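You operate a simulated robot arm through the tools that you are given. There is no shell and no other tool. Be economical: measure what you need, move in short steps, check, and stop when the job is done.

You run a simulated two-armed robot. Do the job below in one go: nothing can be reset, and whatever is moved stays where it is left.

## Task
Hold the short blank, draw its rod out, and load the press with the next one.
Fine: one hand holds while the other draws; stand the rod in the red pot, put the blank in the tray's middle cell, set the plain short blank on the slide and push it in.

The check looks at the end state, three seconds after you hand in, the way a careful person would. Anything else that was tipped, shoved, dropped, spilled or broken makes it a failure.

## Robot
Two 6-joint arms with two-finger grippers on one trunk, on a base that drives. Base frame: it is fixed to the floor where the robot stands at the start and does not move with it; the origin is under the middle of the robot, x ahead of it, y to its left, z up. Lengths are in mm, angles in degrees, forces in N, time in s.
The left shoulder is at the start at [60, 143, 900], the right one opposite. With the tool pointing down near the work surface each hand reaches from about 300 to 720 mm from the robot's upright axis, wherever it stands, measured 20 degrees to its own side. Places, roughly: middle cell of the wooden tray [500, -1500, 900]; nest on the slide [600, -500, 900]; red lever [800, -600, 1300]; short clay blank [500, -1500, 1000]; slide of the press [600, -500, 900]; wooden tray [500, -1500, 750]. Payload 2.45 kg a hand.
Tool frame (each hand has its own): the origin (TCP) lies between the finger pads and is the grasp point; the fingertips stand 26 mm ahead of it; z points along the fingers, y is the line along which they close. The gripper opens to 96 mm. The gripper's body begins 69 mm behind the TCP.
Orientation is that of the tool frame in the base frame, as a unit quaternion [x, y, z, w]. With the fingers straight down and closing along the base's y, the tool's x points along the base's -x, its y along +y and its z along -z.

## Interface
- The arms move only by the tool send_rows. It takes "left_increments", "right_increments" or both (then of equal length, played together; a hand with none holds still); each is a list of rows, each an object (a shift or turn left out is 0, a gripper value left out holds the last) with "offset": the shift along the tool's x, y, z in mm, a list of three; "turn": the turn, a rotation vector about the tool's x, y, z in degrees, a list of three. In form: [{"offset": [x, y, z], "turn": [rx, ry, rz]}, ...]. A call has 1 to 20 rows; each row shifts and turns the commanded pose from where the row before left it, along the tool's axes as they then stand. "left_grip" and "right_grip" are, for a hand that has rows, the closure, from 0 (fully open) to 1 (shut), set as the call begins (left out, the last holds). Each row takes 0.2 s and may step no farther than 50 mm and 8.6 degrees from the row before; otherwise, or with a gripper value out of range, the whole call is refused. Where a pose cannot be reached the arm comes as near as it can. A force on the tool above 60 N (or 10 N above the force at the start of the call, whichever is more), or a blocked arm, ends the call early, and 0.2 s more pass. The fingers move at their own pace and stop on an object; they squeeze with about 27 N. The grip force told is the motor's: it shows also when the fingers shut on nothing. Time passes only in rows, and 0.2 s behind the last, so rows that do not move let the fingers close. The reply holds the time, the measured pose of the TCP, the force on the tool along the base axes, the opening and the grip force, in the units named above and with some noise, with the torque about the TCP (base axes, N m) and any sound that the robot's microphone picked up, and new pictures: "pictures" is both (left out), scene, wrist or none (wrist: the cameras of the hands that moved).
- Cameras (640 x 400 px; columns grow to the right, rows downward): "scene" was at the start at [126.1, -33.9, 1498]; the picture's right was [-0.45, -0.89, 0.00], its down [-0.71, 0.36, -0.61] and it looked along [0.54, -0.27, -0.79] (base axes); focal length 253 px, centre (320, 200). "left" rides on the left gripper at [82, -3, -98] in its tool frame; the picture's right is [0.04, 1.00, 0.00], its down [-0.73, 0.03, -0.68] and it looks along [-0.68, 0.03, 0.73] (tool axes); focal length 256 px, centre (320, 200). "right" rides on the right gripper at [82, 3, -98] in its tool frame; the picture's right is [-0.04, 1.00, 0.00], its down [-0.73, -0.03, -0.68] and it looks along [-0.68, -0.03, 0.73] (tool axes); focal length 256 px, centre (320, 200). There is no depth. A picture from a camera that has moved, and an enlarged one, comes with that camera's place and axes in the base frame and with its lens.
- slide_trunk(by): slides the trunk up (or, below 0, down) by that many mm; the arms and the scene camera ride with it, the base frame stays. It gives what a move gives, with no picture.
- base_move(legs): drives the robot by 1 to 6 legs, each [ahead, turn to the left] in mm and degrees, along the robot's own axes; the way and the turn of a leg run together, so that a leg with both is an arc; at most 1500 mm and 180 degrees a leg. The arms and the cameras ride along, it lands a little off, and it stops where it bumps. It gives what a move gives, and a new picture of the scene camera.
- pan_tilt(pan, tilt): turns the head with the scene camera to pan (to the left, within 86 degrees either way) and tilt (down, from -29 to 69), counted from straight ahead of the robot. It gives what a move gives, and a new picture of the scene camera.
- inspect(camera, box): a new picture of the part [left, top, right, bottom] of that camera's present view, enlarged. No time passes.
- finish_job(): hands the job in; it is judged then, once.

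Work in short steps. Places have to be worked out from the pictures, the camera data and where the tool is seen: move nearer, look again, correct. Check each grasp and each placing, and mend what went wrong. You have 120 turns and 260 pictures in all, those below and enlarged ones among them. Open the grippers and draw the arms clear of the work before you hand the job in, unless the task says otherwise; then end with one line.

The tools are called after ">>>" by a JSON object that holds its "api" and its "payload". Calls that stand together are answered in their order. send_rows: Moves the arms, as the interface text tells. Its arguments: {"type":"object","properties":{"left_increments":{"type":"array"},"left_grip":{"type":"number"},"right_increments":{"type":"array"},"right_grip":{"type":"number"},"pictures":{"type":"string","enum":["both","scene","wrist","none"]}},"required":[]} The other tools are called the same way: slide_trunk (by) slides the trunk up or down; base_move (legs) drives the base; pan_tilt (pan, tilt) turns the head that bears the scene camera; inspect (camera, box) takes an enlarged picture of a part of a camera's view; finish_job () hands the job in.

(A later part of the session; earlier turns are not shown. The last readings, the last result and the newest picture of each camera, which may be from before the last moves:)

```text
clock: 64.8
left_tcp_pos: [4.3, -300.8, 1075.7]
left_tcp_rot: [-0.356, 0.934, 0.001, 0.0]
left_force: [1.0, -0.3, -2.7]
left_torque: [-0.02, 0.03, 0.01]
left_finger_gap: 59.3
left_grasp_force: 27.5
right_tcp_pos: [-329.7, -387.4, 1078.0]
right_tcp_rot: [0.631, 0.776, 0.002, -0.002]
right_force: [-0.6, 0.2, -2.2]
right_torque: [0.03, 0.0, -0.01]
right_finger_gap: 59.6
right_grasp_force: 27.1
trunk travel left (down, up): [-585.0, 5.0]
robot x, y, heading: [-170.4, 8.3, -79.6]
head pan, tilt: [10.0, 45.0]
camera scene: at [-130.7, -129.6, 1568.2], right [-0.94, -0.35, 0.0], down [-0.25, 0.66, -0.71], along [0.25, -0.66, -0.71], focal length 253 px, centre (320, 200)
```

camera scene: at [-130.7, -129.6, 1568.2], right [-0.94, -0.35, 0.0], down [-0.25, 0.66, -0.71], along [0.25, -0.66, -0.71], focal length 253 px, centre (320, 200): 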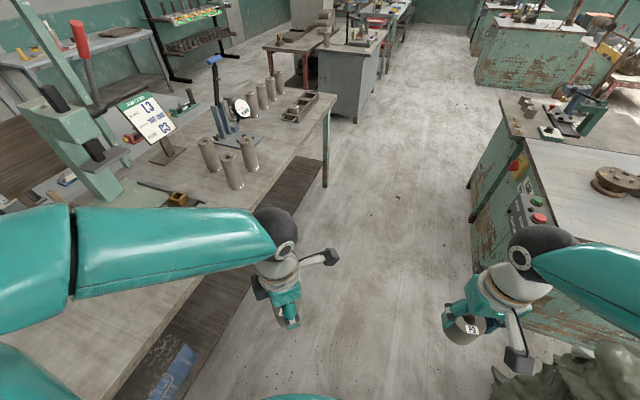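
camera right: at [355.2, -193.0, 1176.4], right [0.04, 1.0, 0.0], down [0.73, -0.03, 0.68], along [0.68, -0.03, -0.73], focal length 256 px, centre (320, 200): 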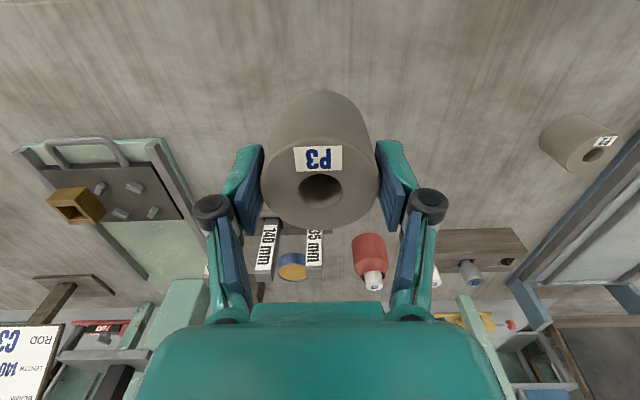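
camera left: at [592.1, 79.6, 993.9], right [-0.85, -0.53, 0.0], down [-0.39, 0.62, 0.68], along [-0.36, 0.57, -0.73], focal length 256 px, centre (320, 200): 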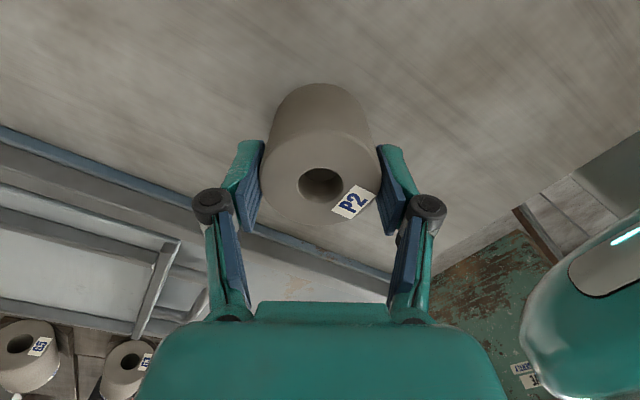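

The turn was blocked near the end at heading -80, probably by something behind the base. I drive forward clear of it first, then finish the route in short legs.

>>> {"api": "base_move", "payload": {"legs": [[250, 0]]}}

```text
clock: 66.7
left_tcp_pos: [49.2, -550.8, 1074.8]
left_tcp_rot: [-0.356, 0.935, 0.0, 0.0]
left_force: [0.2, -1.2, -2.3]
left_torque: [0.05, -0.01, -0.02]
left_finger_gap: 59.2
left_grasp_force: 26.9
right_tcp_pos: [-285.2, -639.3, 1078.8]
right_tcp_rot: [0.632, 0.775, 0.001, -0.001]
right_force: [-0.6, -0.1, -3.0]
right_torque: [0.03, 0.01, -0.02]
right_finger_gap: 59.5
right_grasp_force: 26.3
trunk travel left (down, up): [-585.0, 5.0]
robot x, y, heading: [-124.8, -241.9, -79.8]
head pan, tilt: [10.0, 45.0]
camera scene: at [-85.2, -380.1, 1568.1], right [-0.94, -0.35, 0.0], down [-0.25, 0.66, -0.71], along [0.24, -0.66, -0.71], focal length 253 px, centre (320, 200)
```

scene: 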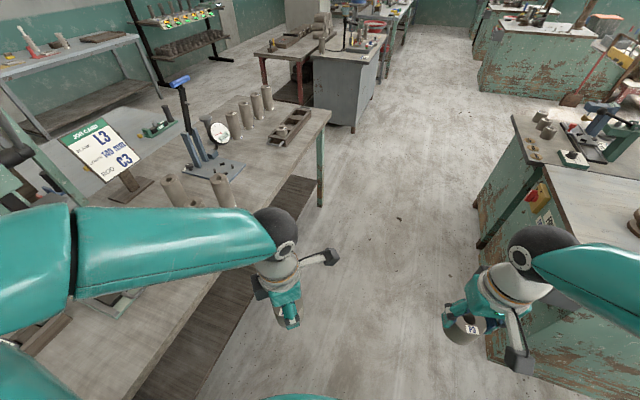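

The way ahead is clear. I go forward 360 mm, then turn back to face the bench at y≈-600.

>>> {"api": "base_move", "payload": {"legs": [[360, 0], [0, 80]]}}

```text
clock: 72.5
left_tcp_pos: [288.4, -506.6, 1075.9]
left_tcp_rot: [0.851, -0.526, 0.001, 0.001]
left_force: [-0.3, 0.6, -3.2]
left_torque: [-0.04, 0.02, -0.01]
left_finger_gap: 59.2
left_grasp_force: 27.2
right_tcp_pos: [284.6, -852.1, 1082.0]
right_tcp_rot: [0.032, 0.999, -0.002, -0.003]
right_force: [-0.7, 0.9, -1.8]
right_torque: [-0.05, 0.04, -0.04]
right_finger_gap: 59.6
right_grasp_force: 27.0
trunk travel left (down, up): [-585.0, 5.0]
robot x, y, heading: [-59.0, -637.8, -4.2]
head pan, tilt: [10.0, 45.0]
stopped in leg 2: the robot was blocked; the commanded pose is now the measured one
camera scene: at [81.7, -631.3, 1568.1], right [0.1, -0.99, 0.0], down [-0.7, -0.08, -0.71], along [0.7, 0.07, -0.71], focal length 253 px, centre (320, 200)
```

scene: 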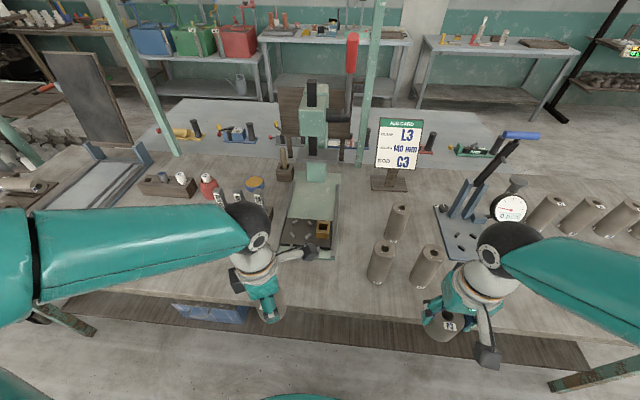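

The robot ended facing nearly 0° (-4.2°), which is usable. The press and slide are visible ahead; I drive forward 110 mm, watching for a bump.

>>> {"api": "base_move", "payload": {"legs": [[110, 0]]}}

>>> {"api": "inspect", "payload": {"camera": "scene", "box": [220, 120, 460, 320]}}

```text
clock: 73.7
left_tcp_pos: [400.7, -517.5, 1076.2]
left_tcp_rot: [0.851, -0.525, 0.0, 0.0]
left_force: [0.0, 0.1, -2.6]
left_torque: [0.0, 0.0, -0.01]
left_finger_gap: 59.3
left_grasp_force: 27.3
right_tcp_pos: [396.4, -863.3, 1079.5]
right_tcp_rot: [0.033, 0.999, 0.0, -0.003]
right_force: [0.6, -0.1, -1.5]
right_torque: [0.02, 0.01, -0.03]
right_finger_gap: 59.3
right_grasp_force: 26.8
trunk travel left (down, up): [-585.0, 5.0]
robot x, y, heading: [46.9, -646.4, -4.1]
head pan, tilt: [10.0, 45.0]
camera scene: at [193.6, -643.4, 1568.0], right [0.1, -0.99, 0.0], down [-0.7, -0.07, -0.71], along [0.7, 0.07, -0.71], focal length 253 px, centre (320, 200)
```

scene: 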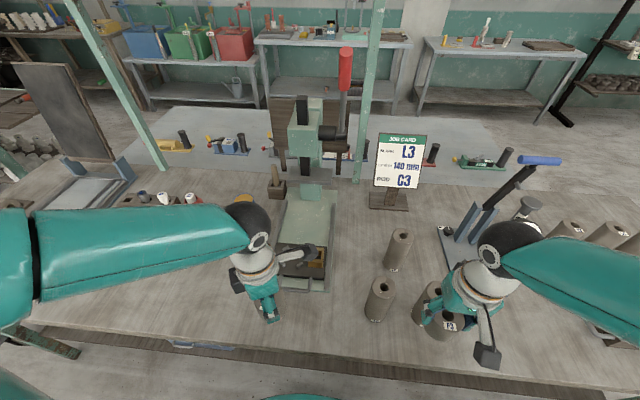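

```text
2.00 times, centred on (340, 220) of scene
camera zoom: at [193.6, -643.4, 1568.0], right [0.1, -0.99, 0.0], down [-0.7, -0.07, -0.71], along [0.7, 0.07, -0.71], focal length 506 px, centre (280, 160)
```

zoom: 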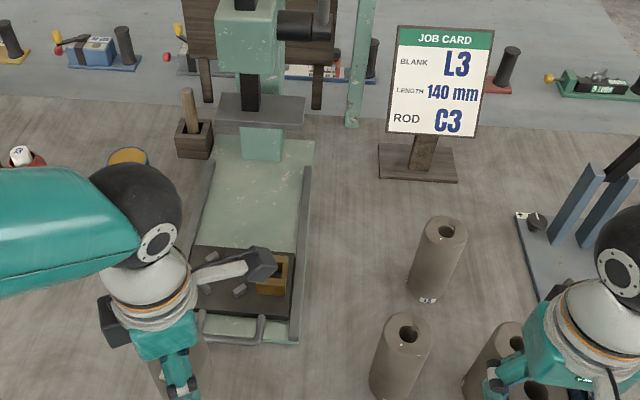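

I turn the left hand so it closes fore-and-aft, away from the brass box beside the nest, and move it over the nest with height to spare.

>>> {"api": "send_rows", "payload": {"left_increments": [{"turn": [0, 0, 8.5]}, {"turn": [0, 0, 8.5]}, {"turn": [0, 0, 8.5]}, {"offset": [0, -41, 5]}, {"offset": [0, -41, 5]}, {"offset": [0, -41, 5]}, {"offset": [0, -41, 5]}, {"offset": [0, -41, 5]}], "pictures": "both"}}

>>> {"api": "inspect", "payload": {"camera": "scene", "box": [220, 120, 460, 320]}}

```text
clock: 75.5
left_tcp_pos: [606.2, -513.6, 1050.0]
left_tcp_rot: [0.712, -0.702, -0.001, 0.001]
left_force: [0.3, 0.0, -2.8]
left_torque: [-0.03, 0.01, 0.01]
left_finger_gap: 59.4
left_grasp_force: 26.8
right_tcp_pos: [396.0, -862.7, 1079.7]
right_tcp_rot: [0.032, 0.999, 0.0, -0.003]
right_force: [1.1, 0.1, -2.5]
right_torque: [0.01, 0.02, -0.03]
right_finger_gap: 59.7
right_grasp_force: 26.7
trunk travel left (down, up): [-585.0, 5.0]
robot x, y, heading: [48.7, -646.4, -4.0]
head pan, tilt: [10.0, 45.0]
camera scene: at [193.8, -643.6, 1568.0], right [0.1, -0.99, 0.0], down [-0.7, -0.07, -0.71], along [0.7, 0.07, -0.71], focal length 253 px, centre (320, 200)
camera left: at [611.6, -595.6, 1148.8], right [-1.0, -0.06, 0.0], down [-0.04, 0.73, 0.68], along [-0.04, 0.68, -0.73], focal length 256 px, centre (320, 200)
```

scene: 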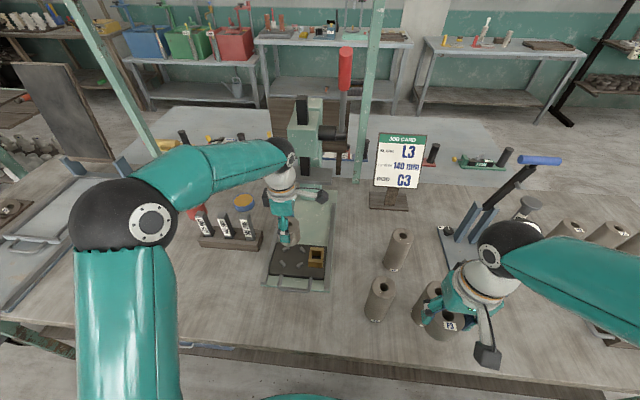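
left: 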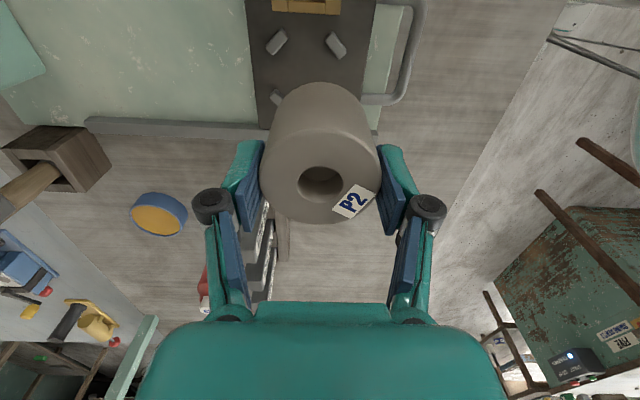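

```text
2.00 times, centred on (340, 220) of scene
camera zoom: at [193.8, -643.6, 1568.0], right [0.1, -0.99, 0.0], down [-0.7, -0.07, -0.71], along [0.7, 0.07, -0.71], focal length 506 px, centre (280, 160)
```

zoom: 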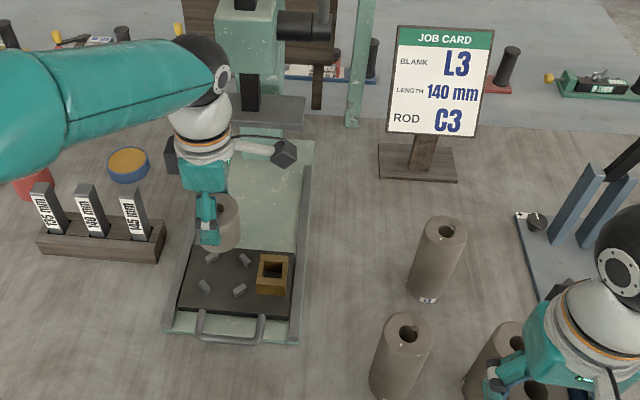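

Triangulating the four pegs gives a nest centre of about [620,-513] with peg tops near 870. I move over it with P2's bottom at about 915 and look again.

>>> {"api": "send_rows", "payload": {"left_increments": [{"offset": [0, -14, 20]}, {"offset": [0, 0, 30]}, {"offset": [0, 0, 25]}, {}], "pictures": "wrist"}}

>>> {"api": "inspect", "payload": {"camera": "scene", "box": [260, 190, 360, 300]}}

```text
clock: 76.5
left_tcp_pos: [616.8, -513.5, 976.6]
left_tcp_rot: [0.713, -0.701, 0.0, 0.0]
left_force: [0.9, 0.0, -2.9]
left_torque: [-0.03, -0.05, 0.01]
left_finger_gap: 59.3
left_grasp_force: 27.4
right_tcp_pos: [394.7, -861.9, 1080.2]
right_tcp_rot: [0.032, 0.999, 0.0, -0.003]
right_force: [-0.4, -0.3, -2.0]
right_torque: [0.05, 0.01, -0.01]
right_finger_gap: 59.8
right_grasp_force: 27.2
trunk travel left (down, up): [-585.0, 5.0]
robot x, y, heading: [49.0, -651.9, -4.0]
head pan, tilt: [10.0, 45.0]
camera left: at [622.2, -594.7, 1074.4], right [-1.0, -0.06, 0.0], down [-0.04, 0.73, 0.68], along [-0.04, 0.68, -0.73], focal length 256 px, centre (320, 200)
```

left: 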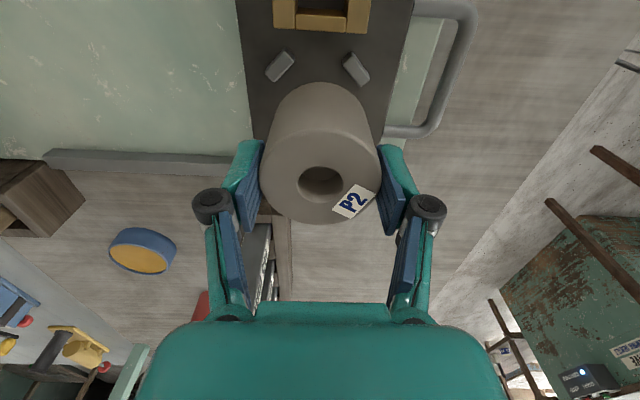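

```text
3.64 times, centred on (310, 245) of scene
camera zoom: at [191.5, -643.4, 1568.3], right [0.1, -0.99, 0.0], down [-0.7, -0.07, -0.71], along [0.7, 0.07, -0.71], focal length 920 px, centre (356, 36)
```

zoom: 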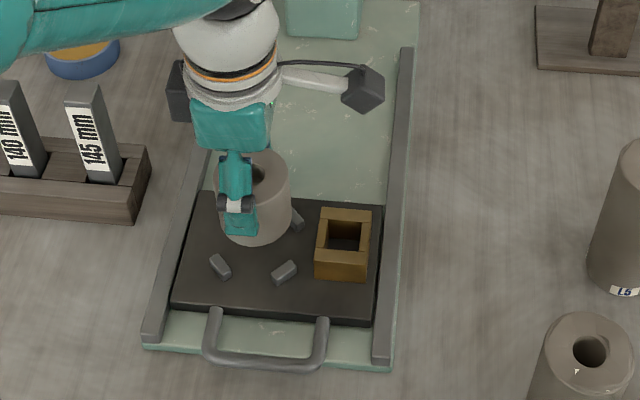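

The scene view agrees: nest centre [620.5,-514]. I shift 3.5 mm in x and lower until P2's bottom is just above the pegs.

>>> {"api": "send_rows", "payload": {"left_increments": [{"offset": [0, -3.5, 10]}, {"offset": [0, 0, 15]}, {"offset": [0, 0, 12]}, {}], "pictures": "wrist"}}

>>> {"api": "inspect", "payload": {"camera": "scene", "box": [260, 190, 360, 300]}}

```text
clock: 77.5
left_tcp_pos: [620.1, -512.7, 939.9]
left_tcp_rot: [0.713, -0.701, 0.0, 0.0]
left_force: [0.0, 0.6, -2.7]
left_torque: [0.0, -0.03, 0.01]
left_finger_gap: 59.2
left_grasp_force: 27.2
right_tcp_pos: [396.0, -862.4, 1080.7]
right_tcp_rot: [0.032, 1.0, 0.0, -0.001]
right_force: [-0.2, -0.6, -2.2]
right_torque: [0.0, -0.02, -0.02]
right_finger_gap: 59.7
right_grasp_force: 26.4
trunk travel left (down, up): [-585.0, 5.0]
robot x, y, heading: [49.5, -648.9, -3.9]
head pan, tilt: [10.0, 45.0]
camera left: at [625.5, -595.0, 1038.4], right [-1.0, -0.06, 0.0], down [-0.04, 0.73, 0.68], along [-0.04, 0.68, -0.73], focal length 256 px, centre (320, 200)
```

left: 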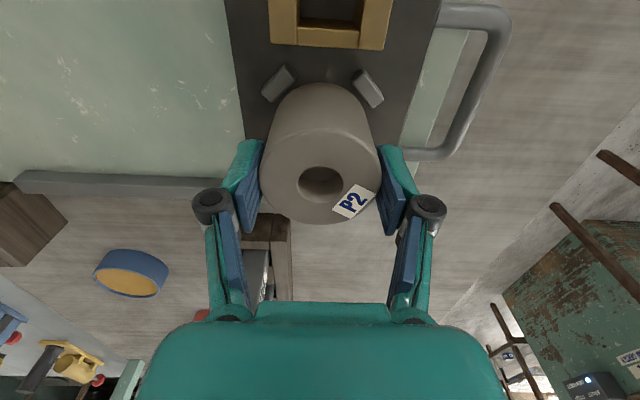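

```text
3.64 times, centred on (310, 245) of scene
camera zoom: at [191.7, -643.4, 1568.2], right [0.1, -0.99, 0.0], down [-0.7, -0.07, -0.71], along [0.7, 0.07, -0.71], focal length 920 px, centre (356, 36)
```

zoom: 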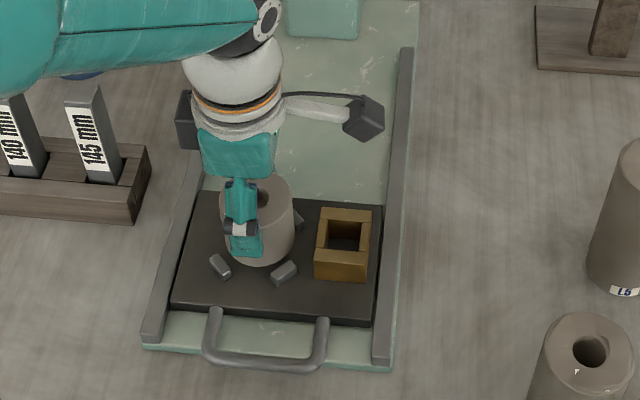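

P2 is centred between the pegs in both views. I lower in small steps until it touches.

>>> {"api": "send_rows", "payload": {"left_increments": [{"offset": [0, 0, 5]}, {"offset": [0, 0, 5]}, {"offset": [0, 0, 5]}, {"offset": [0, 0, 4]}, {}], "pictures": "none"}}

>>> {"api": "inspect", "payload": {"camera": "scene", "box": [260, 190, 360, 300]}}

```text
clock: 78.7
left_tcp_pos: [621.7, -513.9, 922.9]
left_tcp_rot: [0.713, -0.701, 0.001, -0.002]
left_force: [1.6, 0.6, 17.0]
left_torque: [-0.05, -0.02, 0.01]
left_finger_gap: 59.8
left_grasp_force: 27.6
right_tcp_pos: [393.6, -862.7, 1080.7]
right_tcp_rot: [0.033, 0.999, 0.0, -0.001]
right_force: [-0.1, 0.0, -3.1]
right_torque: [-0.03, 0.01, 0.0]
right_finger_gap: 59.3
right_grasp_force: 27.0
trunk travel left (down, up): [-585.0, 5.0]
robot x, y, heading: [52.6, -651.5, -4.4]
head pan, tilt: [10.0, 45.0]
```

```text
3.64 times, centred on (310, 245) of scene
camera zoom: at [189.9, -643.8, 1568.6], right [0.1, -0.99, 0.0], down [-0.7, -0.07, -0.71], along [0.7, 0.07, -0.71], focal length 920 px, centre (356, 36)
```

zoom: 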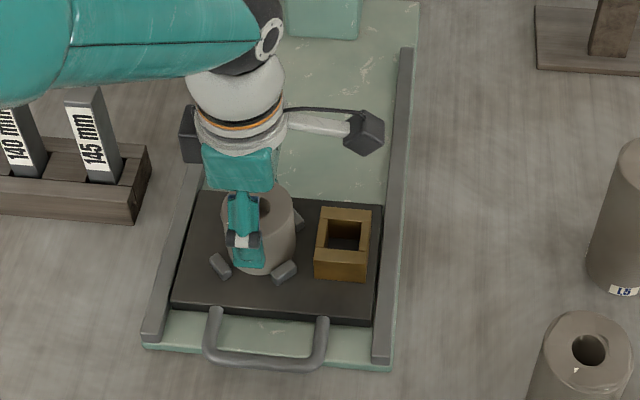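

There is 17 N of contact. I check with the left camera whether P2 sits on the plate or on a peg.

>>> {"api": "inspect", "payload": {"camera": "left", "box": [220, 40, 420, 240]}}

>>> {"api": "inspect", "payload": {"camera": "scene", "box": [280, 225, 330, 280]}}

```text
2.00 times, centred on (320, 140) of left
camera zoom: at [625.0, -595.5, 1021.7], right [-1.0, -0.06, 0.0], down [-0.05, 0.73, 0.68], along [-0.04, 0.68, -0.73], focal length 512 px, centre (320, 320)
```

zoom: 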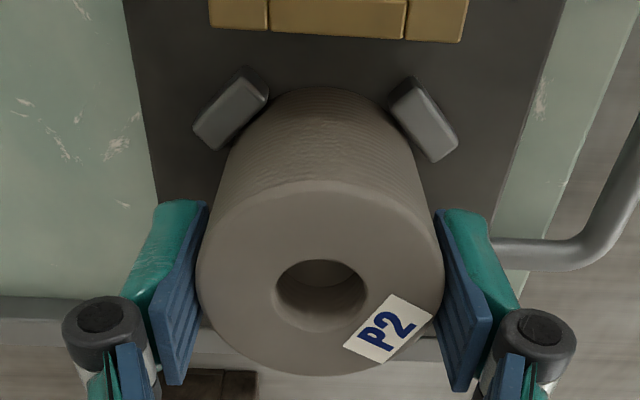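

```text
7.27 times, centred on (305, 252) of scene
camera zoom: at [189.9, -643.8, 1568.6], right [0.1, -0.99, 0.0], down [-0.7, -0.07, -0.71], along [0.7, 0.07, -0.71], focal length 1840 px, centre (429, -182)
```

zoom: 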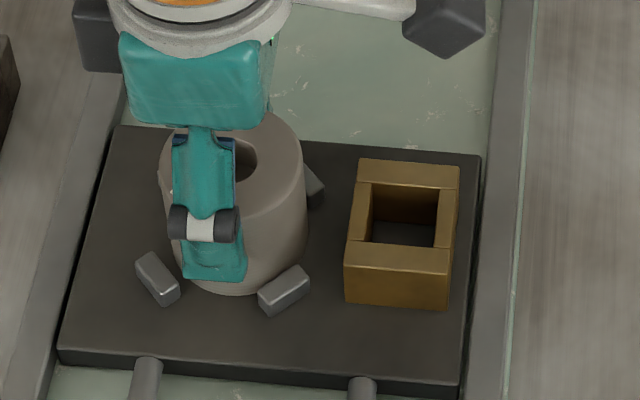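

P2's foot sits between the pegs on the plate. I release part way and look.

>>> {"api": "send_rows", "payload": {"left_increments": [{"offset": [0, 0, -2]}, {}, {}], "left_grip": 0.2, "pictures": "wrist"}}

>>> {"api": "inspect", "payload": {"camera": "scene", "box": [280, 225, 330, 280]}}

```text
clock: 79.5
left_tcp_pos: [621.1, -512.4, 922.9]
left_tcp_rot: [0.713, -0.701, 0.0, 0.001]
left_force: [0.0, -0.7, -0.2]
left_torque: [-0.02, 0.01, 0.0]
left_finger_gap: 77.1
left_grasp_force: 0.0
right_tcp_pos: [395.1, -861.7, 1079.4]
right_tcp_rot: [0.033, 0.999, 0.0, -0.002]
right_force: [0.7, -0.9, -3.0]
right_torque: [0.01, 0.02, 0.01]
right_finger_gap: 59.4
right_grasp_force: 26.9
trunk travel left (down, up): [-585.0, 5.0]
robot x, y, heading: [46.5, -644.9, -4.0]
head pan, tilt: [10.0, 45.0]
camera left: at [625.6, -595.7, 1021.1], right [-1.0, -0.06, 0.0], down [-0.04, 0.73, 0.68], along [-0.04, 0.68, -0.73], focal length 256 px, centre (320, 200)
```

left: 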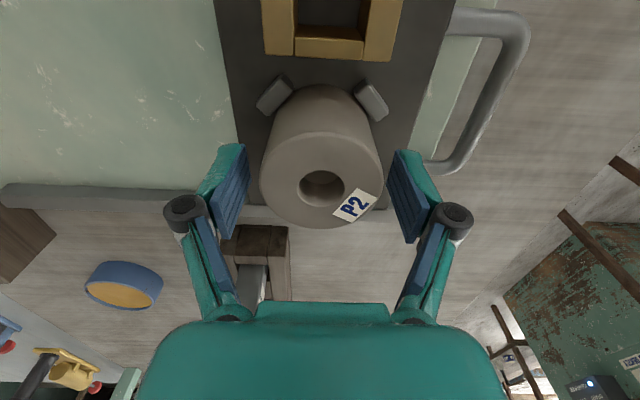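

```text
7.27 times, centred on (305, 252) of scene
camera zoom: at [191.7, -643.6, 1568.2], right [0.1, -0.99, 0.0], down [-0.7, -0.07, -0.71], along [0.7, 0.07, -0.71], focal length 1840 px, centre (429, -182)
```

zoom: 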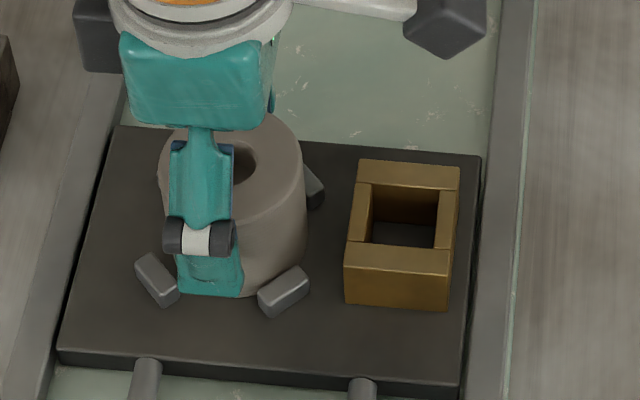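

P2 stands upright in the nest. I raise the left hand clear, bring it back over the handle side and turn it to face the slide.

>>> {"api": "send_rows", "payload": {"left_increments": [{"offset": [0, 0, -20]}, {"offset": [0, 0, -40]}, {"offset": [0, 0, -45]}, {"offset": [0, 0, -45]}, {"offset": [0, 45, 0]}, {"offset": [0, 45, 0]}, {"offset": [0, 45, 0]}, {"turn": [0, 0, 8.5]}, {"turn": [0, 0, 8.5]}, {"turn": [0, 0, 8.5]}, {"turn": [0, 0, 8.5]}, {"turn": [0, 0, 8.5]}, {"turn": [0, 0, 8.5]}, {"turn": [0, 0, 8.5]}, {"turn": [0, 0, 8.5]}, {"turn": [0, 0, 8.5]}, {"turn": [0, 0, 8.5]}, {"turn": [0, 0, 5.9]}], "left_grip": 0.2, "pictures": "both"}}

>>> {"api": "inspect", "payload": {"camera": "scene", "box": [240, 130, 380, 310]}}

```text
clock: 83.3
left_tcp_pos: [486.5, -517.5, 1073.2]
left_tcp_rot: [0.001, 1.0, -0.001, 0.0]
left_force: [0.5, -0.2, -0.4]
left_torque: [0.02, 0.0, 0.01]
left_finger_gap: 77.0
left_grasp_force: 0.1
right_tcp_pos: [395.8, -862.4, 1080.1]
right_tcp_rot: [0.032, 0.999, 0.0, -0.002]
right_force: [-0.4, -0.5, -2.4]
right_torque: [-0.02, 0.04, 0.02]
right_finger_gap: 59.7
right_grasp_force: 26.7
trunk travel left (down, up): [-585.0, 5.0]
robot x, y, heading: [49.4, -643.3, -4.2]
head pan, tilt: [10.0, 45.0]
camera scene: at [191.5, -643.4, 1568.3], right [0.1, -0.99, 0.0], down [-0.7, -0.07, -0.71], along [0.7, 0.07, -0.71], focal length 253 px, centre (320, 200)
camera left: at [404.5, -519.7, 1171.6], right [-0.04, 1.0, 0.0], down [0.73, 0.03, 0.68], along [0.68, 0.03, -0.73], focal length 256 px, centre (320, 200)
```

scene: 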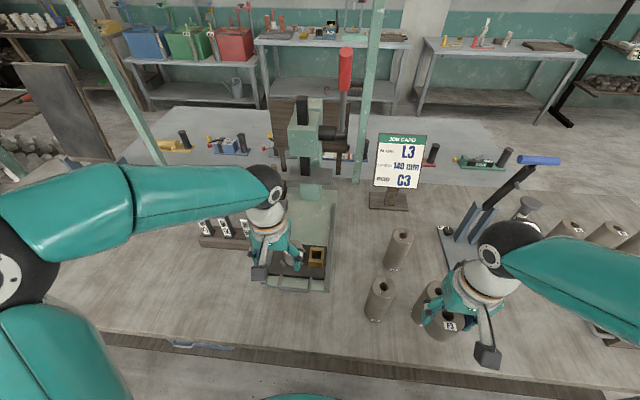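
left: 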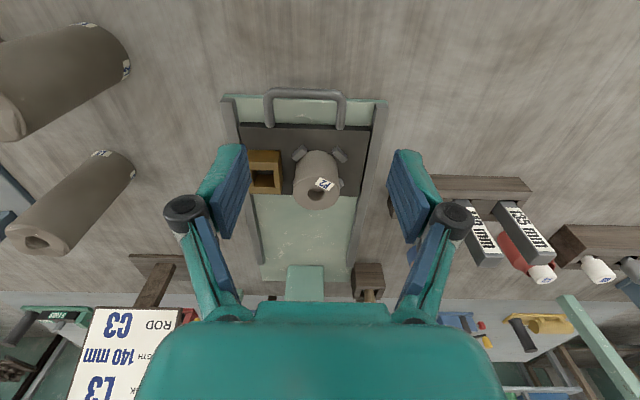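

```text
2.22 times, centred on (310, 220) of scene
camera zoom: at [191.5, -643.4, 1568.3], right [0.1, -0.99, 0.0], down [-0.7, -0.07, -0.71], along [0.7, 0.07, -0.71], focal length 562 px, centre (342, 156)
```

zoom: 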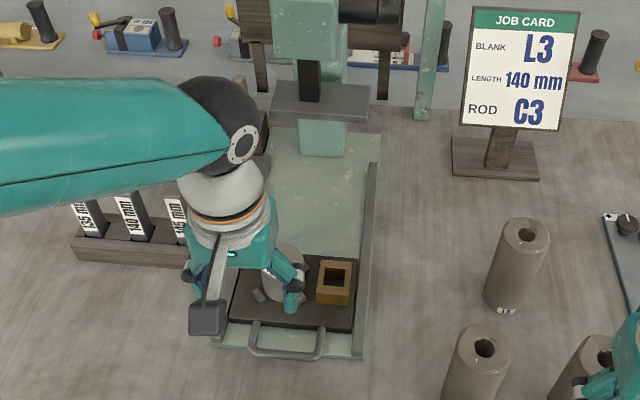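

The handle bar is near [518,-532] and the slide has roughly 200 mm of track ahead of it. I close the left fingers and come down behind the handle for a closer look.

>>> {"api": "send_rows", "payload": {"left_increments": [{"offset": [6, -5, 30]}, {"offset": [0, -5, 40]}, {"offset": [0, -5, 40]}, {}], "left_grip": 1, "pictures": "wrist"}}

>>> {"api": "inspect", "payload": {"camera": "scene", "box": [240, 130, 380, 310]}}

```text
clock: 84.3
left_tcp_pos: [477.6, -529.6, 963.8]
left_tcp_rot: [-0.001, 1.0, 0.0, -0.001]
left_force: [0.0, -0.5, 0.2]
left_torque: [-0.02, 0.01, 0.02]
left_finger_gap: 0.0
left_grasp_force: 26.5
right_tcp_pos: [394.2, -861.4, 1080.7]
right_tcp_rot: [0.033, 0.999, -0.001, -0.002]
right_force: [0.0, -0.1, -1.4]
right_torque: [-0.05, 0.01, 0.0]
right_finger_gap: 59.6
right_grasp_force: 26.9
trunk travel left (down, up): [-585.0, 5.0]
robot x, y, heading: [49.0, -643.1, -4.4]
head pan, tilt: [10.0, 45.0]
camera left: at [396.9, -534.1, 1062.6], right [-0.04, 1.0, 0.0], down [0.73, 0.03, 0.68], along [0.68, 0.03, -0.73], focal length 256 px, centre (320, 200)
```

left: 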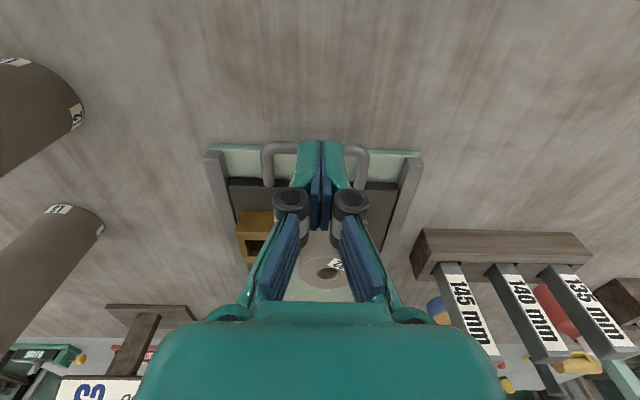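

```text
2.22 times, centred on (310, 220) of scene
camera zoom: at [190.9, -643.3, 1568.3], right [0.1, -0.99, 0.0], down [-0.7, -0.07, -0.71], along [0.7, 0.07, -0.71], focal length 562 px, centre (342, 156)
```

zoom: 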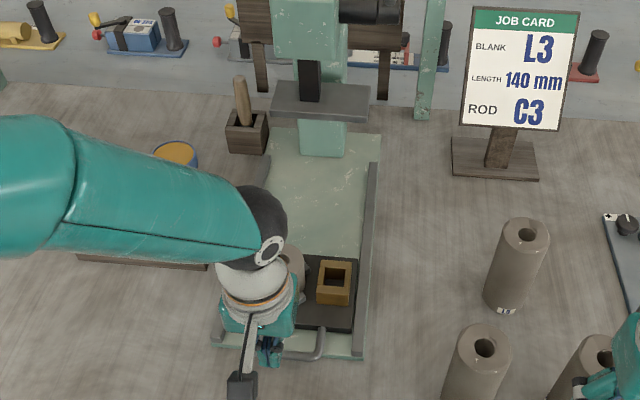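

The handle bar works out at about [524,-533,855]. I lower the closed fingers in front of it, with tips at about 850.

>>> {"api": "send_rows", "payload": {"left_increments": [{"offset": [0, -2, 40]}, {"offset": [0, -2, 30]}, {"offset": [0, 0, 10]}, {"offset": [0, 0, 8]}, {}], "left_grip": 1, "pictures": "wrist"}}

>>> {"api": "inspect", "payload": {"camera": "scene", "box": [240, 190, 350, 310]}}

```text
clock: 85.5
left_tcp_pos: [478.5, -535.9, 876.3]
left_tcp_rot: [0.0, 1.0, 0.0, 0.0]
left_force: [0.2, -0.6, -0.2]
left_torque: [-0.04, -0.01, -0.04]
left_finger_gap: 0.0
left_grasp_force: 27.1
right_tcp_pos: [395.1, -862.1, 1080.6]
right_tcp_rot: [0.033, 0.999, 0.0, -0.001]
right_force: [0.4, 0.1, -3.0]
right_torque: [0.0, 0.03, 0.01]
right_finger_gap: 59.5
right_grasp_force: 26.6
trunk travel left (down, up): [-585.0, 5.0]
robot x, y, heading: [47.9, -647.4, -3.7]
head pan, tilt: [10.0, 45.0]
camera left: at [398.2, -539.2, 974.6], right [-0.04, 1.0, 0.0], down [0.73, 0.03, 0.68], along [0.68, 0.03, -0.73], focal length 256 px, centre (320, 200)
```

left: 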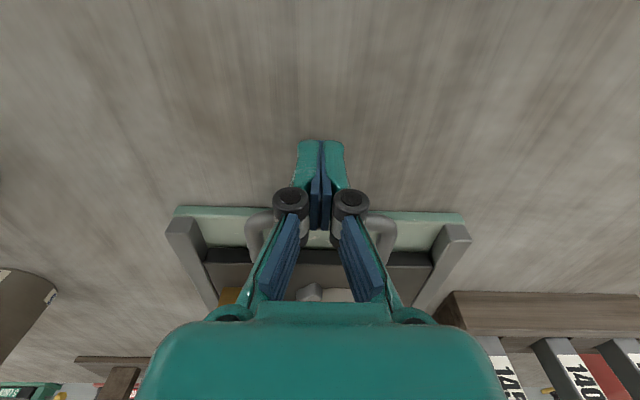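

```text
3.33 times, centred on (295, 250) of scene
camera zoom: at [191.4, -643.4, 1568.3], right [0.1, -0.99, 0.0], down [-0.7, -0.07, -0.71], along [0.7, 0.07, -0.71], focal length 843 px, centre (403, 33)
```

zoom: 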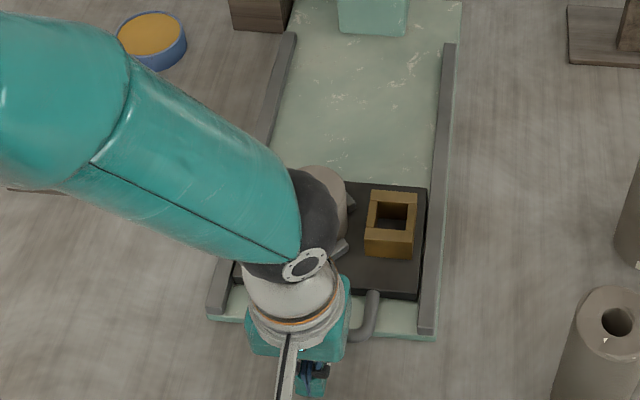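

Fingers are in place in front of the bar. I push forward gently.

>>> {"api": "send_rows", "payload": {"left_increments": [{"offset": [-8, 0, 0]}, {"offset": [-8, 0, 0]}, {"offset": [-5, 0, 0]}, {"offset": [-5, 0, 0]}, {"offset": [-5, 0, 0]}, {"offset": [-5, 0, 0]}, {"offset": [-5, 0, 0]}, {"offset": [-5, 0, 0]}], "pictures": "wrist"}}

>>> {"api": "inspect", "payload": {"camera": "scene", "box": [240, 150, 350, 310]}}

```text
clock: 87.3
left_tcp_pos: [519.4, -535.8, 875.2]
left_tcp_rot: [0.0, 1.0, 0.001, -0.006]
left_force: [-31.0, -4.3, -1.7]
left_torque: [-0.34, 0.76, -0.04]
left_finger_gap: 0.0
left_grasp_force: 28.6
right_tcp_pos: [392.1, -861.2, 1080.2]
right_tcp_rot: [0.032, 0.999, 0.0, -0.001]
right_force: [0.4, 0.1, -2.8]
right_torque: [-0.05, 0.0, 0.0]
right_finger_gap: 59.2
right_grasp_force: 27.2
trunk travel left (down, up): [-585.0, 5.0]
robot x, y, heading: [50.9, -646.6, -4.0]
head pan, tilt: [10.0, 45.0]
camera left: at [438.2, -539.2, 974.3], right [-0.04, 1.0, 0.0], down [0.74, 0.03, 0.67], along [0.67, 0.03, -0.74], focal length 256 px, centre (320, 200)
```

left: 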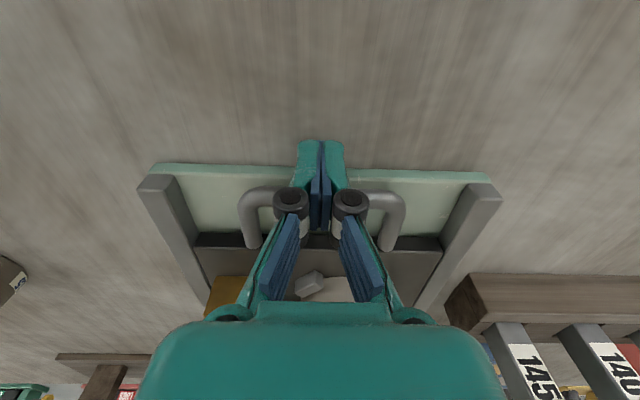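

```text
2.50 times, centred on (295, 230) of scene
camera zoom: at [186.9, -643.9, 1568.6], right [0.1, -0.99, 0.0], down [-0.7, -0.07, -0.71], along [0.71, 0.07, -0.71], focal length 632 px, centre (382, 125)
```

zoom: 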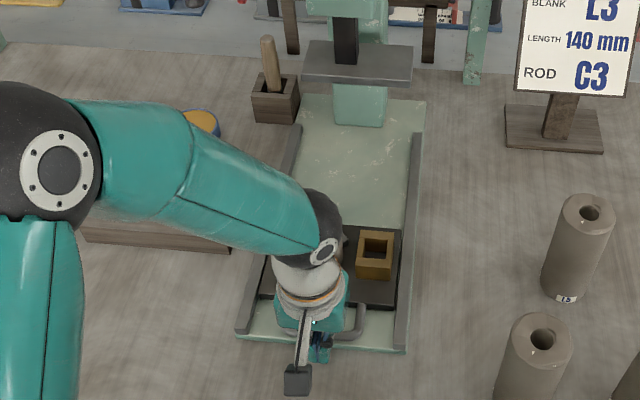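

The slide is moving with about 30 N of friction. I keep pushing at the same gentle pace.

>>> {"api": "send_rows", "payload": {"left_increments": [{"offset": [-6, 0, 0]}, {"offset": [-6, 0, 0]}, {"offset": [-6, 0, 0]}, {"offset": [-6, 0, 0]}, {"offset": [-6, 0, 0]}, {"offset": [-6, 0, 0]}, {"offset": [-6, 0, 0]}, {"offset": [-6, 0, 0]}, {"offset": [-6, 0, 0]}, {"offset": [-6, 0, 0]}], "pictures": "wrist"}}

>>> {"api": "inspect", "payload": {"camera": "scene", "box": [240, 150, 350, 310]}}

```text
clock: 87.9
left_tcp_pos: [519.6, -535.0, 870.7]
left_tcp_rot: [0.0, 1.0, 0.007, -0.022]
left_force: [-22.5, -1.4, 8.3]
left_torque: [-0.2, 0.37, 0.04]
left_finger_gap: 0.1
left_grasp_force: 28.4
right_tcp_pos: [394.7, -862.8, 1080.3]
right_tcp_rot: [0.032, 0.999, 0.0, -0.002]
right_force: [0.7, -0.5, -2.6]
right_torque: [-0.06, 0.09, 0.01]
right_finger_gap: 59.3
right_grasp_force: 27.3
trunk travel left (down, up): [-585.0, 5.0]
robot x, y, heading: [47.8, -648.9, -4.0]
head pan, tilt: [10.0, 45.0]
stopped in row 2 (left hand): the force on the tool passed its limit at 63 N (the readings are from after the stop); the commanded pose is now the measured one
camera left: at [442.2, -539.0, 972.7], right [-0.04, 1.0, 0.02], down [0.76, 0.02, 0.64], along [0.64, 0.04, -0.76], focal length 256 px, centre (320, 200)
```

left: 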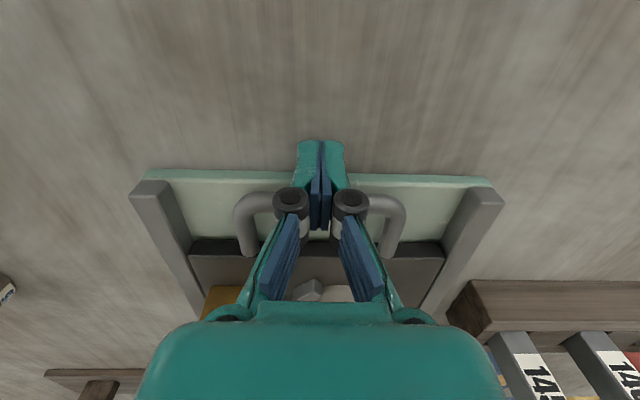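

```text
2.50 times, centred on (295, 230) of scene
camera zoom: at [191.7, -643.4, 1568.3], right [0.1, -0.99, 0.0], down [-0.7, -0.07, -0.71], along [0.7, 0.07, -0.71], focal length 632 px, centre (382, 125)
```

zoom: 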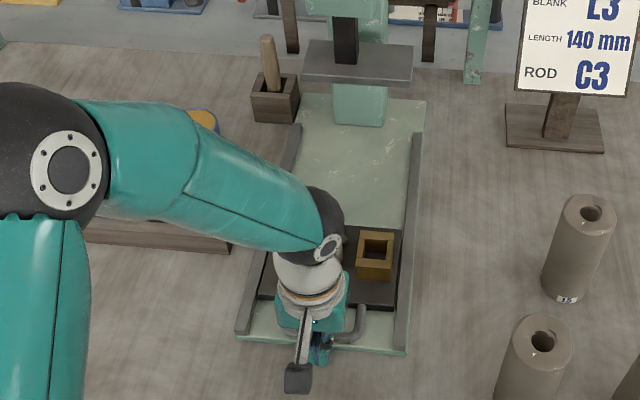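

The 63 N came at the fingertips (z≈850), so I was pushing on the base's front edge rather than the handle. I back off, level the hand, raise to tips ≈858 and try again.

>>> {"api": "send_rows", "payload": {"left_increments": [{"offset": [12, 0, 0], "turn": [0, -2.5, 0]}, {"offset": [0, 0, -7]}, {"offset": [0, 0, -6]}, {}], "pictures": "none"}}

>>> {"api": "send_rows", "payload": {"left_increments": [{"offset": [-6, 0, 0]}, {"offset": [-6, 0, 0]}, {"offset": [-5, 0, 0]}, {"offset": [-5, 0, 0]}, {"offset": [-4, 0, 0]}], "pictures": "wrist"}}

```text
clock: 88.9
left_tcp_pos: [512.2, -534.9, 884.1]
left_tcp_rot: [0.0, 1.0, 0.004, 0.007]
left_force: [0.2, -0.1, 0.1]
left_torque: [0.03, -0.02, 0.01]
left_finger_gap: 0.0
left_grasp_force: 28.4
right_tcp_pos: [395.5, -861.4, 1080.6]
right_tcp_rot: [0.032, 0.999, 0.0, -0.002]
right_force: [0.5, -1.0, -1.9]
right_torque: [0.0, 0.01, 0.01]
right_finger_gap: 59.4
right_grasp_force: 26.9
trunk travel left (down, up): [-585.0, 5.0]
robot x, y, heading: [52.9, -645.8, -4.2]
head pan, tilt: [10.0, 45.0]
```

```text
clock: 90.1
left_tcp_pos: [538.4, -535.2, 885.0]
left_tcp_rot: [0.002, 1.0, 0.005, 0.006]
left_force: [-1.4, -1.1, -0.2]
left_torque: [-0.01, 0.0, -0.02]
left_finger_gap: 0.0
left_grasp_force: 28.4
right_tcp_pos: [395.1, -861.4, 1080.7]
right_tcp_rot: [0.032, 0.999, 0.0, -0.002]
right_force: [-0.3, 0.7, -2.6]
right_torque: [-0.05, -0.01, -0.02]
right_finger_gap: 59.7
right_grasp_force: 27.1
trunk travel left (down, up): [-585.0, 5.0]
robot x, y, heading: [48.0, -647.2, -4.2]
head pan, tilt: [10.0, 45.0]
camera left: at [455.2, -538.7, 982.9], right [-0.04, 1.0, 0.01], down [0.72, 0.02, 0.69], along [0.69, 0.03, -0.73], focal length 256 px, centre (320, 200)
```

left: 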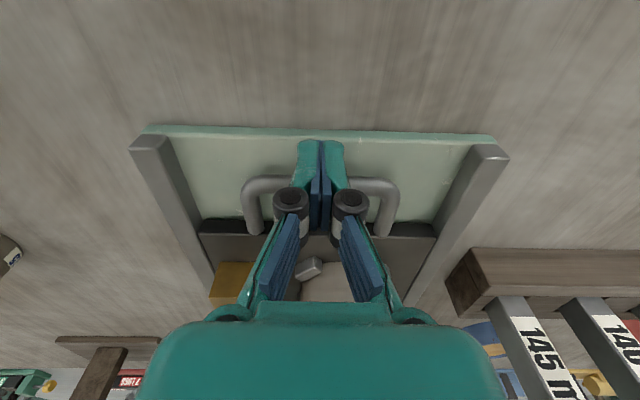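

The tips now clear the base and the bar is about 5-10 mm ahead. I continue the push.

>>> {"api": "send_rows", "payload": {"left_increments": [{"offset": [-5, 0, 0]}, {"offset": [-5, 0, 0]}, {"offset": [-5, 0, 0]}, {"offset": [-5, 0, 0]}, {"offset": [-5, 0, 0]}, {"offset": [-5, 0, 0]}], "pictures": "wrist"}}

>>> {"api": "inspect", "payload": {"camera": "scene", "box": [240, 150, 350, 310]}}

```text
clock: 91.5
left_tcp_pos: [568.3, -534.1, 884.8]
left_tcp_rot: [0.0, 1.0, 0.005, 0.006]
left_force: [-0.6, 0.4, -0.9]
left_torque: [0.0, -0.03, 0.03]
left_finger_gap: 0.2
left_grasp_force: 28.4
right_tcp_pos: [394.5, -863.0, 1080.3]
right_tcp_rot: [0.032, 0.999, 0.0, -0.002]
right_force: [-0.7, -0.5, -3.2]
right_torque: [0.0, 0.0, 0.0]
right_finger_gap: 59.7
right_grasp_force: 27.5
trunk travel left (down, up): [-585.0, 5.0]
robot x, y, heading: [49.5, -646.5, -4.0]
head pan, tilt: [10.0, 45.0]
camera left: at [485.5, -538.6, 983.4], right [-0.04, 1.0, 0.01], down [0.72, 0.02, 0.69], along [0.69, 0.03, -0.72], focal length 256 px, centre (320, 200)
```

left: 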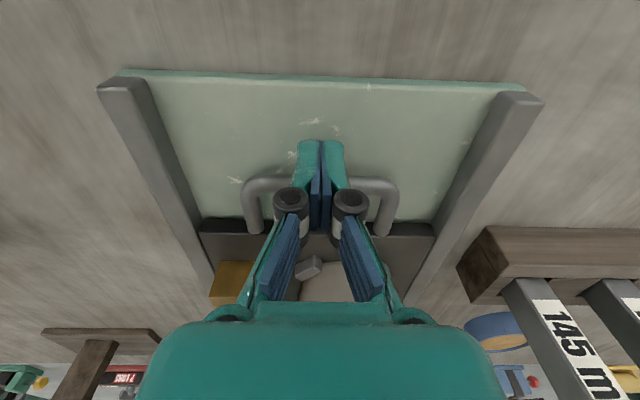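

```text
2.50 times, centred on (295, 230) of scene
camera zoom: at [191.4, -643.4, 1568.2], right [0.1, -0.99, 0.0], down [-0.7, -0.07, -0.71], along [0.7, 0.07, -0.71], focal length 632 px, centre (382, 125)
```

zoom: 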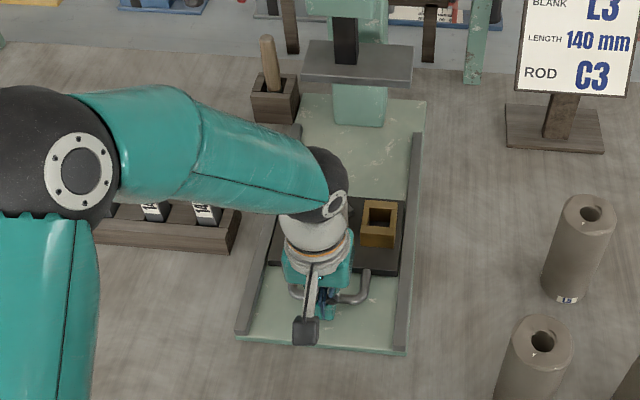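

The slide is now moving freely with the handle. I continue 100 mm more.

>>> {"api": "send_rows", "payload": {"left_increments": [{"offset": [-6, 0, 0]}, {"offset": [-6, 0, 0]}, {"offset": [-6, 0, 0]}, {"offset": [-6, 0, 0]}, {"offset": [-6, 0, 0]}, {"offset": [-6, 0, 0]}, {"offset": [-6, 0, 0]}, {"offset": [-6, 0, 0]}, {"offset": [-6, 0, 0]}, {"offset": [-6, 0, 0]}, {"offset": [-6, 0, 0]}, {"offset": [-6, 0, 0]}, {"offset": [-6, 0, 0]}, {"offset": [-6, 0, 0]}, {"offset": [-6, 0, 0]}, {"offset": [-6, 0, 0]}], "pictures": "both"}}

>>> {"api": "inspect", "payload": {"camera": "scene", "box": [240, 100, 380, 300]}}

```text
clock: 94.9
left_tcp_pos: [665.5, -536.0, 887.3]
left_tcp_rot: [0.0, 1.0, 0.004, 0.006]
left_force: [-1.4, -0.2, 1.3]
left_torque: [0.01, 0.01, 0.04]
left_finger_gap: 0.1
left_grasp_force: 27.7
right_tcp_pos: [395.1, -862.0, 1080.6]
right_tcp_rot: [0.033, 0.999, 0.001, -0.002]
right_force: [0.6, -0.4, -2.5]
right_torque: [-0.01, -0.01, 0.02]
right_finger_gap: 59.6
right_grasp_force: 26.7
trunk travel left (down, up): [-585.0, 5.0]
robot x, y, heading: [49.1, -647.3, -4.1]
head pan, tilt: [10.0, 45.0]
camera scene: at [191.6, -643.6, 1568.2], right [0.1, -0.99, 0.0], down [-0.7, -0.07, -0.71], along [0.7, 0.07, -0.71], focal length 253 px, centre (320, 200)
camera left: at [582.9, -539.5, 984.8], right [-0.04, 1.0, 0.01], down [0.72, 0.02, 0.69], along [0.69, 0.03, -0.72], focal length 256 px, centre (320, 200)
```

scene: 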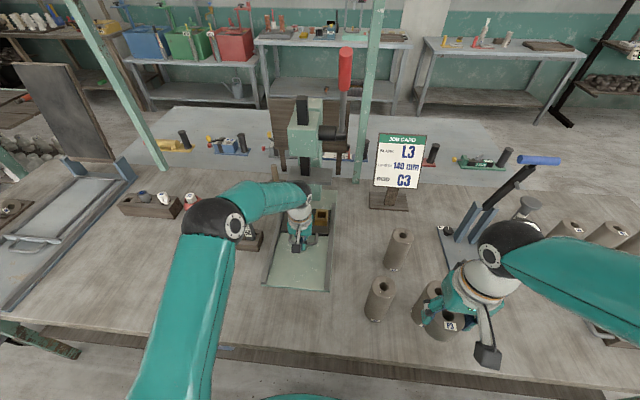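
left: 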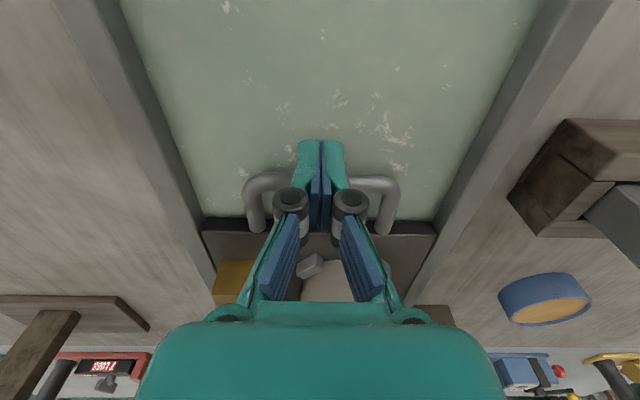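

```text
2.00 times, centred on (310, 200) of scene
camera zoom: at [191.6, -643.6, 1568.2], right [0.1, -0.99, 0.0], down [-0.7, -0.07, -0.71], along [0.7, 0.07, -0.71], focal length 506 px, centre (340, 200)
```

zoom: 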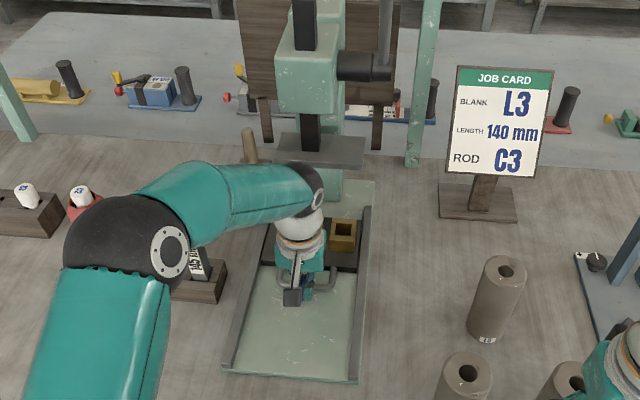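

The slide travels well; about 60-70 mm should remain. To keep the hand clear of the press ram I lean it back 15°, then push on gently.

>>> {"api": "send_rows", "payload": {"left_increments": [{"offset": [0, 0, -2], "turn": [0, -5, 0]}, {"turn": [0, -5, 0]}, {"turn": [0, -5, 0]}, {"offset": [-5.8, 0, 1.5]}, {"offset": [-5.8, 0, 1.5]}, {"offset": [-5.8, 0, 1.5]}, {"offset": [-5.8, 0, 1.5]}, {"offset": [-5.8, 0, 1.5]}], "pictures": "both"}}

>>> {"api": "inspect", "payload": {"camera": "scene", "box": [250, 100, 370, 260]}}

```text
clock: 96.7
left_tcp_pos: [694.1, -534.7, 891.2]
left_tcp_rot: [0.001, 0.991, 0.004, 0.137]
left_force: [-0.7, -2.2, 2.6]
left_torque: [-0.01, -0.03, -0.01]
left_finger_gap: 6.0
left_grasp_force: 29.0
right_tcp_pos: [394.8, -862.7, 1081.0]
right_tcp_rot: [0.032, 0.999, 0.0, -0.001]
right_force: [0.2, -0.3, -2.9]
right_torque: [0.01, 0.03, -0.05]
right_finger_gap: 59.7
right_grasp_force: 27.0
trunk travel left (down, up): [-585.0, 5.0]
robot x, y, heading: [50.3, -646.0, -3.9]
head pan, tilt: [10.0, 45.0]
camera scene: at [191.3, -643.7, 1568.2], right [0.1, -0.99, 0.0], down [-0.7, -0.07, -0.71], along [0.7, 0.07, -0.71], focal length 253 px, centre (320, 200)
camera left: at [589.0, -539.2, 963.2], right [-0.04, 1.0, 0.0], down [0.52, 0.02, 0.85], along [0.85, 0.03, -0.52], focal length 256 px, centre (320, 200)
```

scene: 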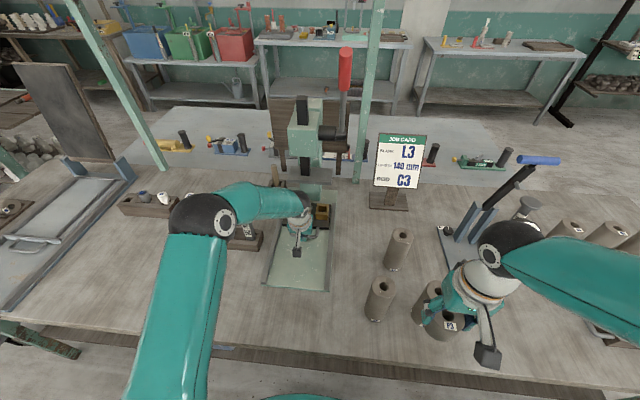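
left: 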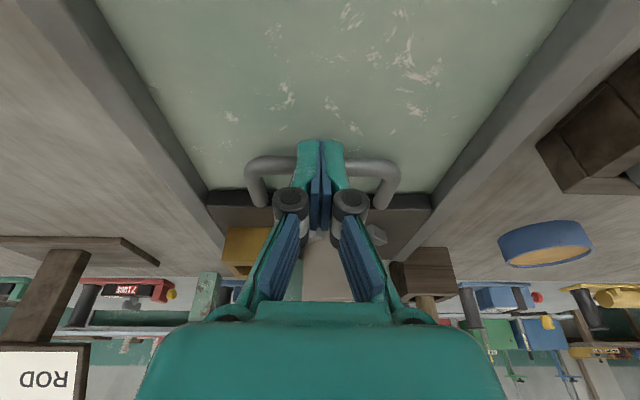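

```text
2.50 times, centred on (310, 180) of scene
camera zoom: at [191.3, -643.7, 1568.2], right [0.1, -0.99, 0.0], down [-0.7, -0.07, -0.71], along [0.7, 0.07, -0.71], focal length 632 px, centre (345, 250)
```

zoom: 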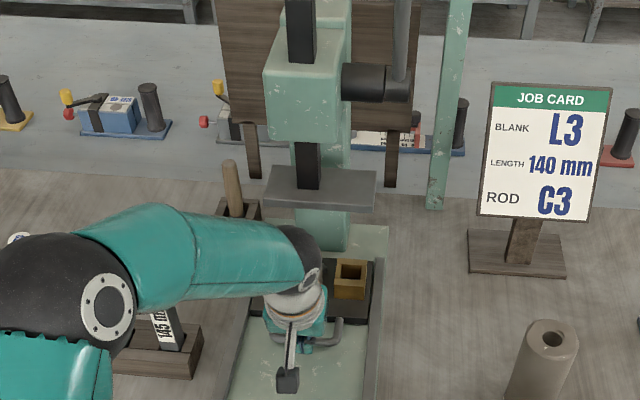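

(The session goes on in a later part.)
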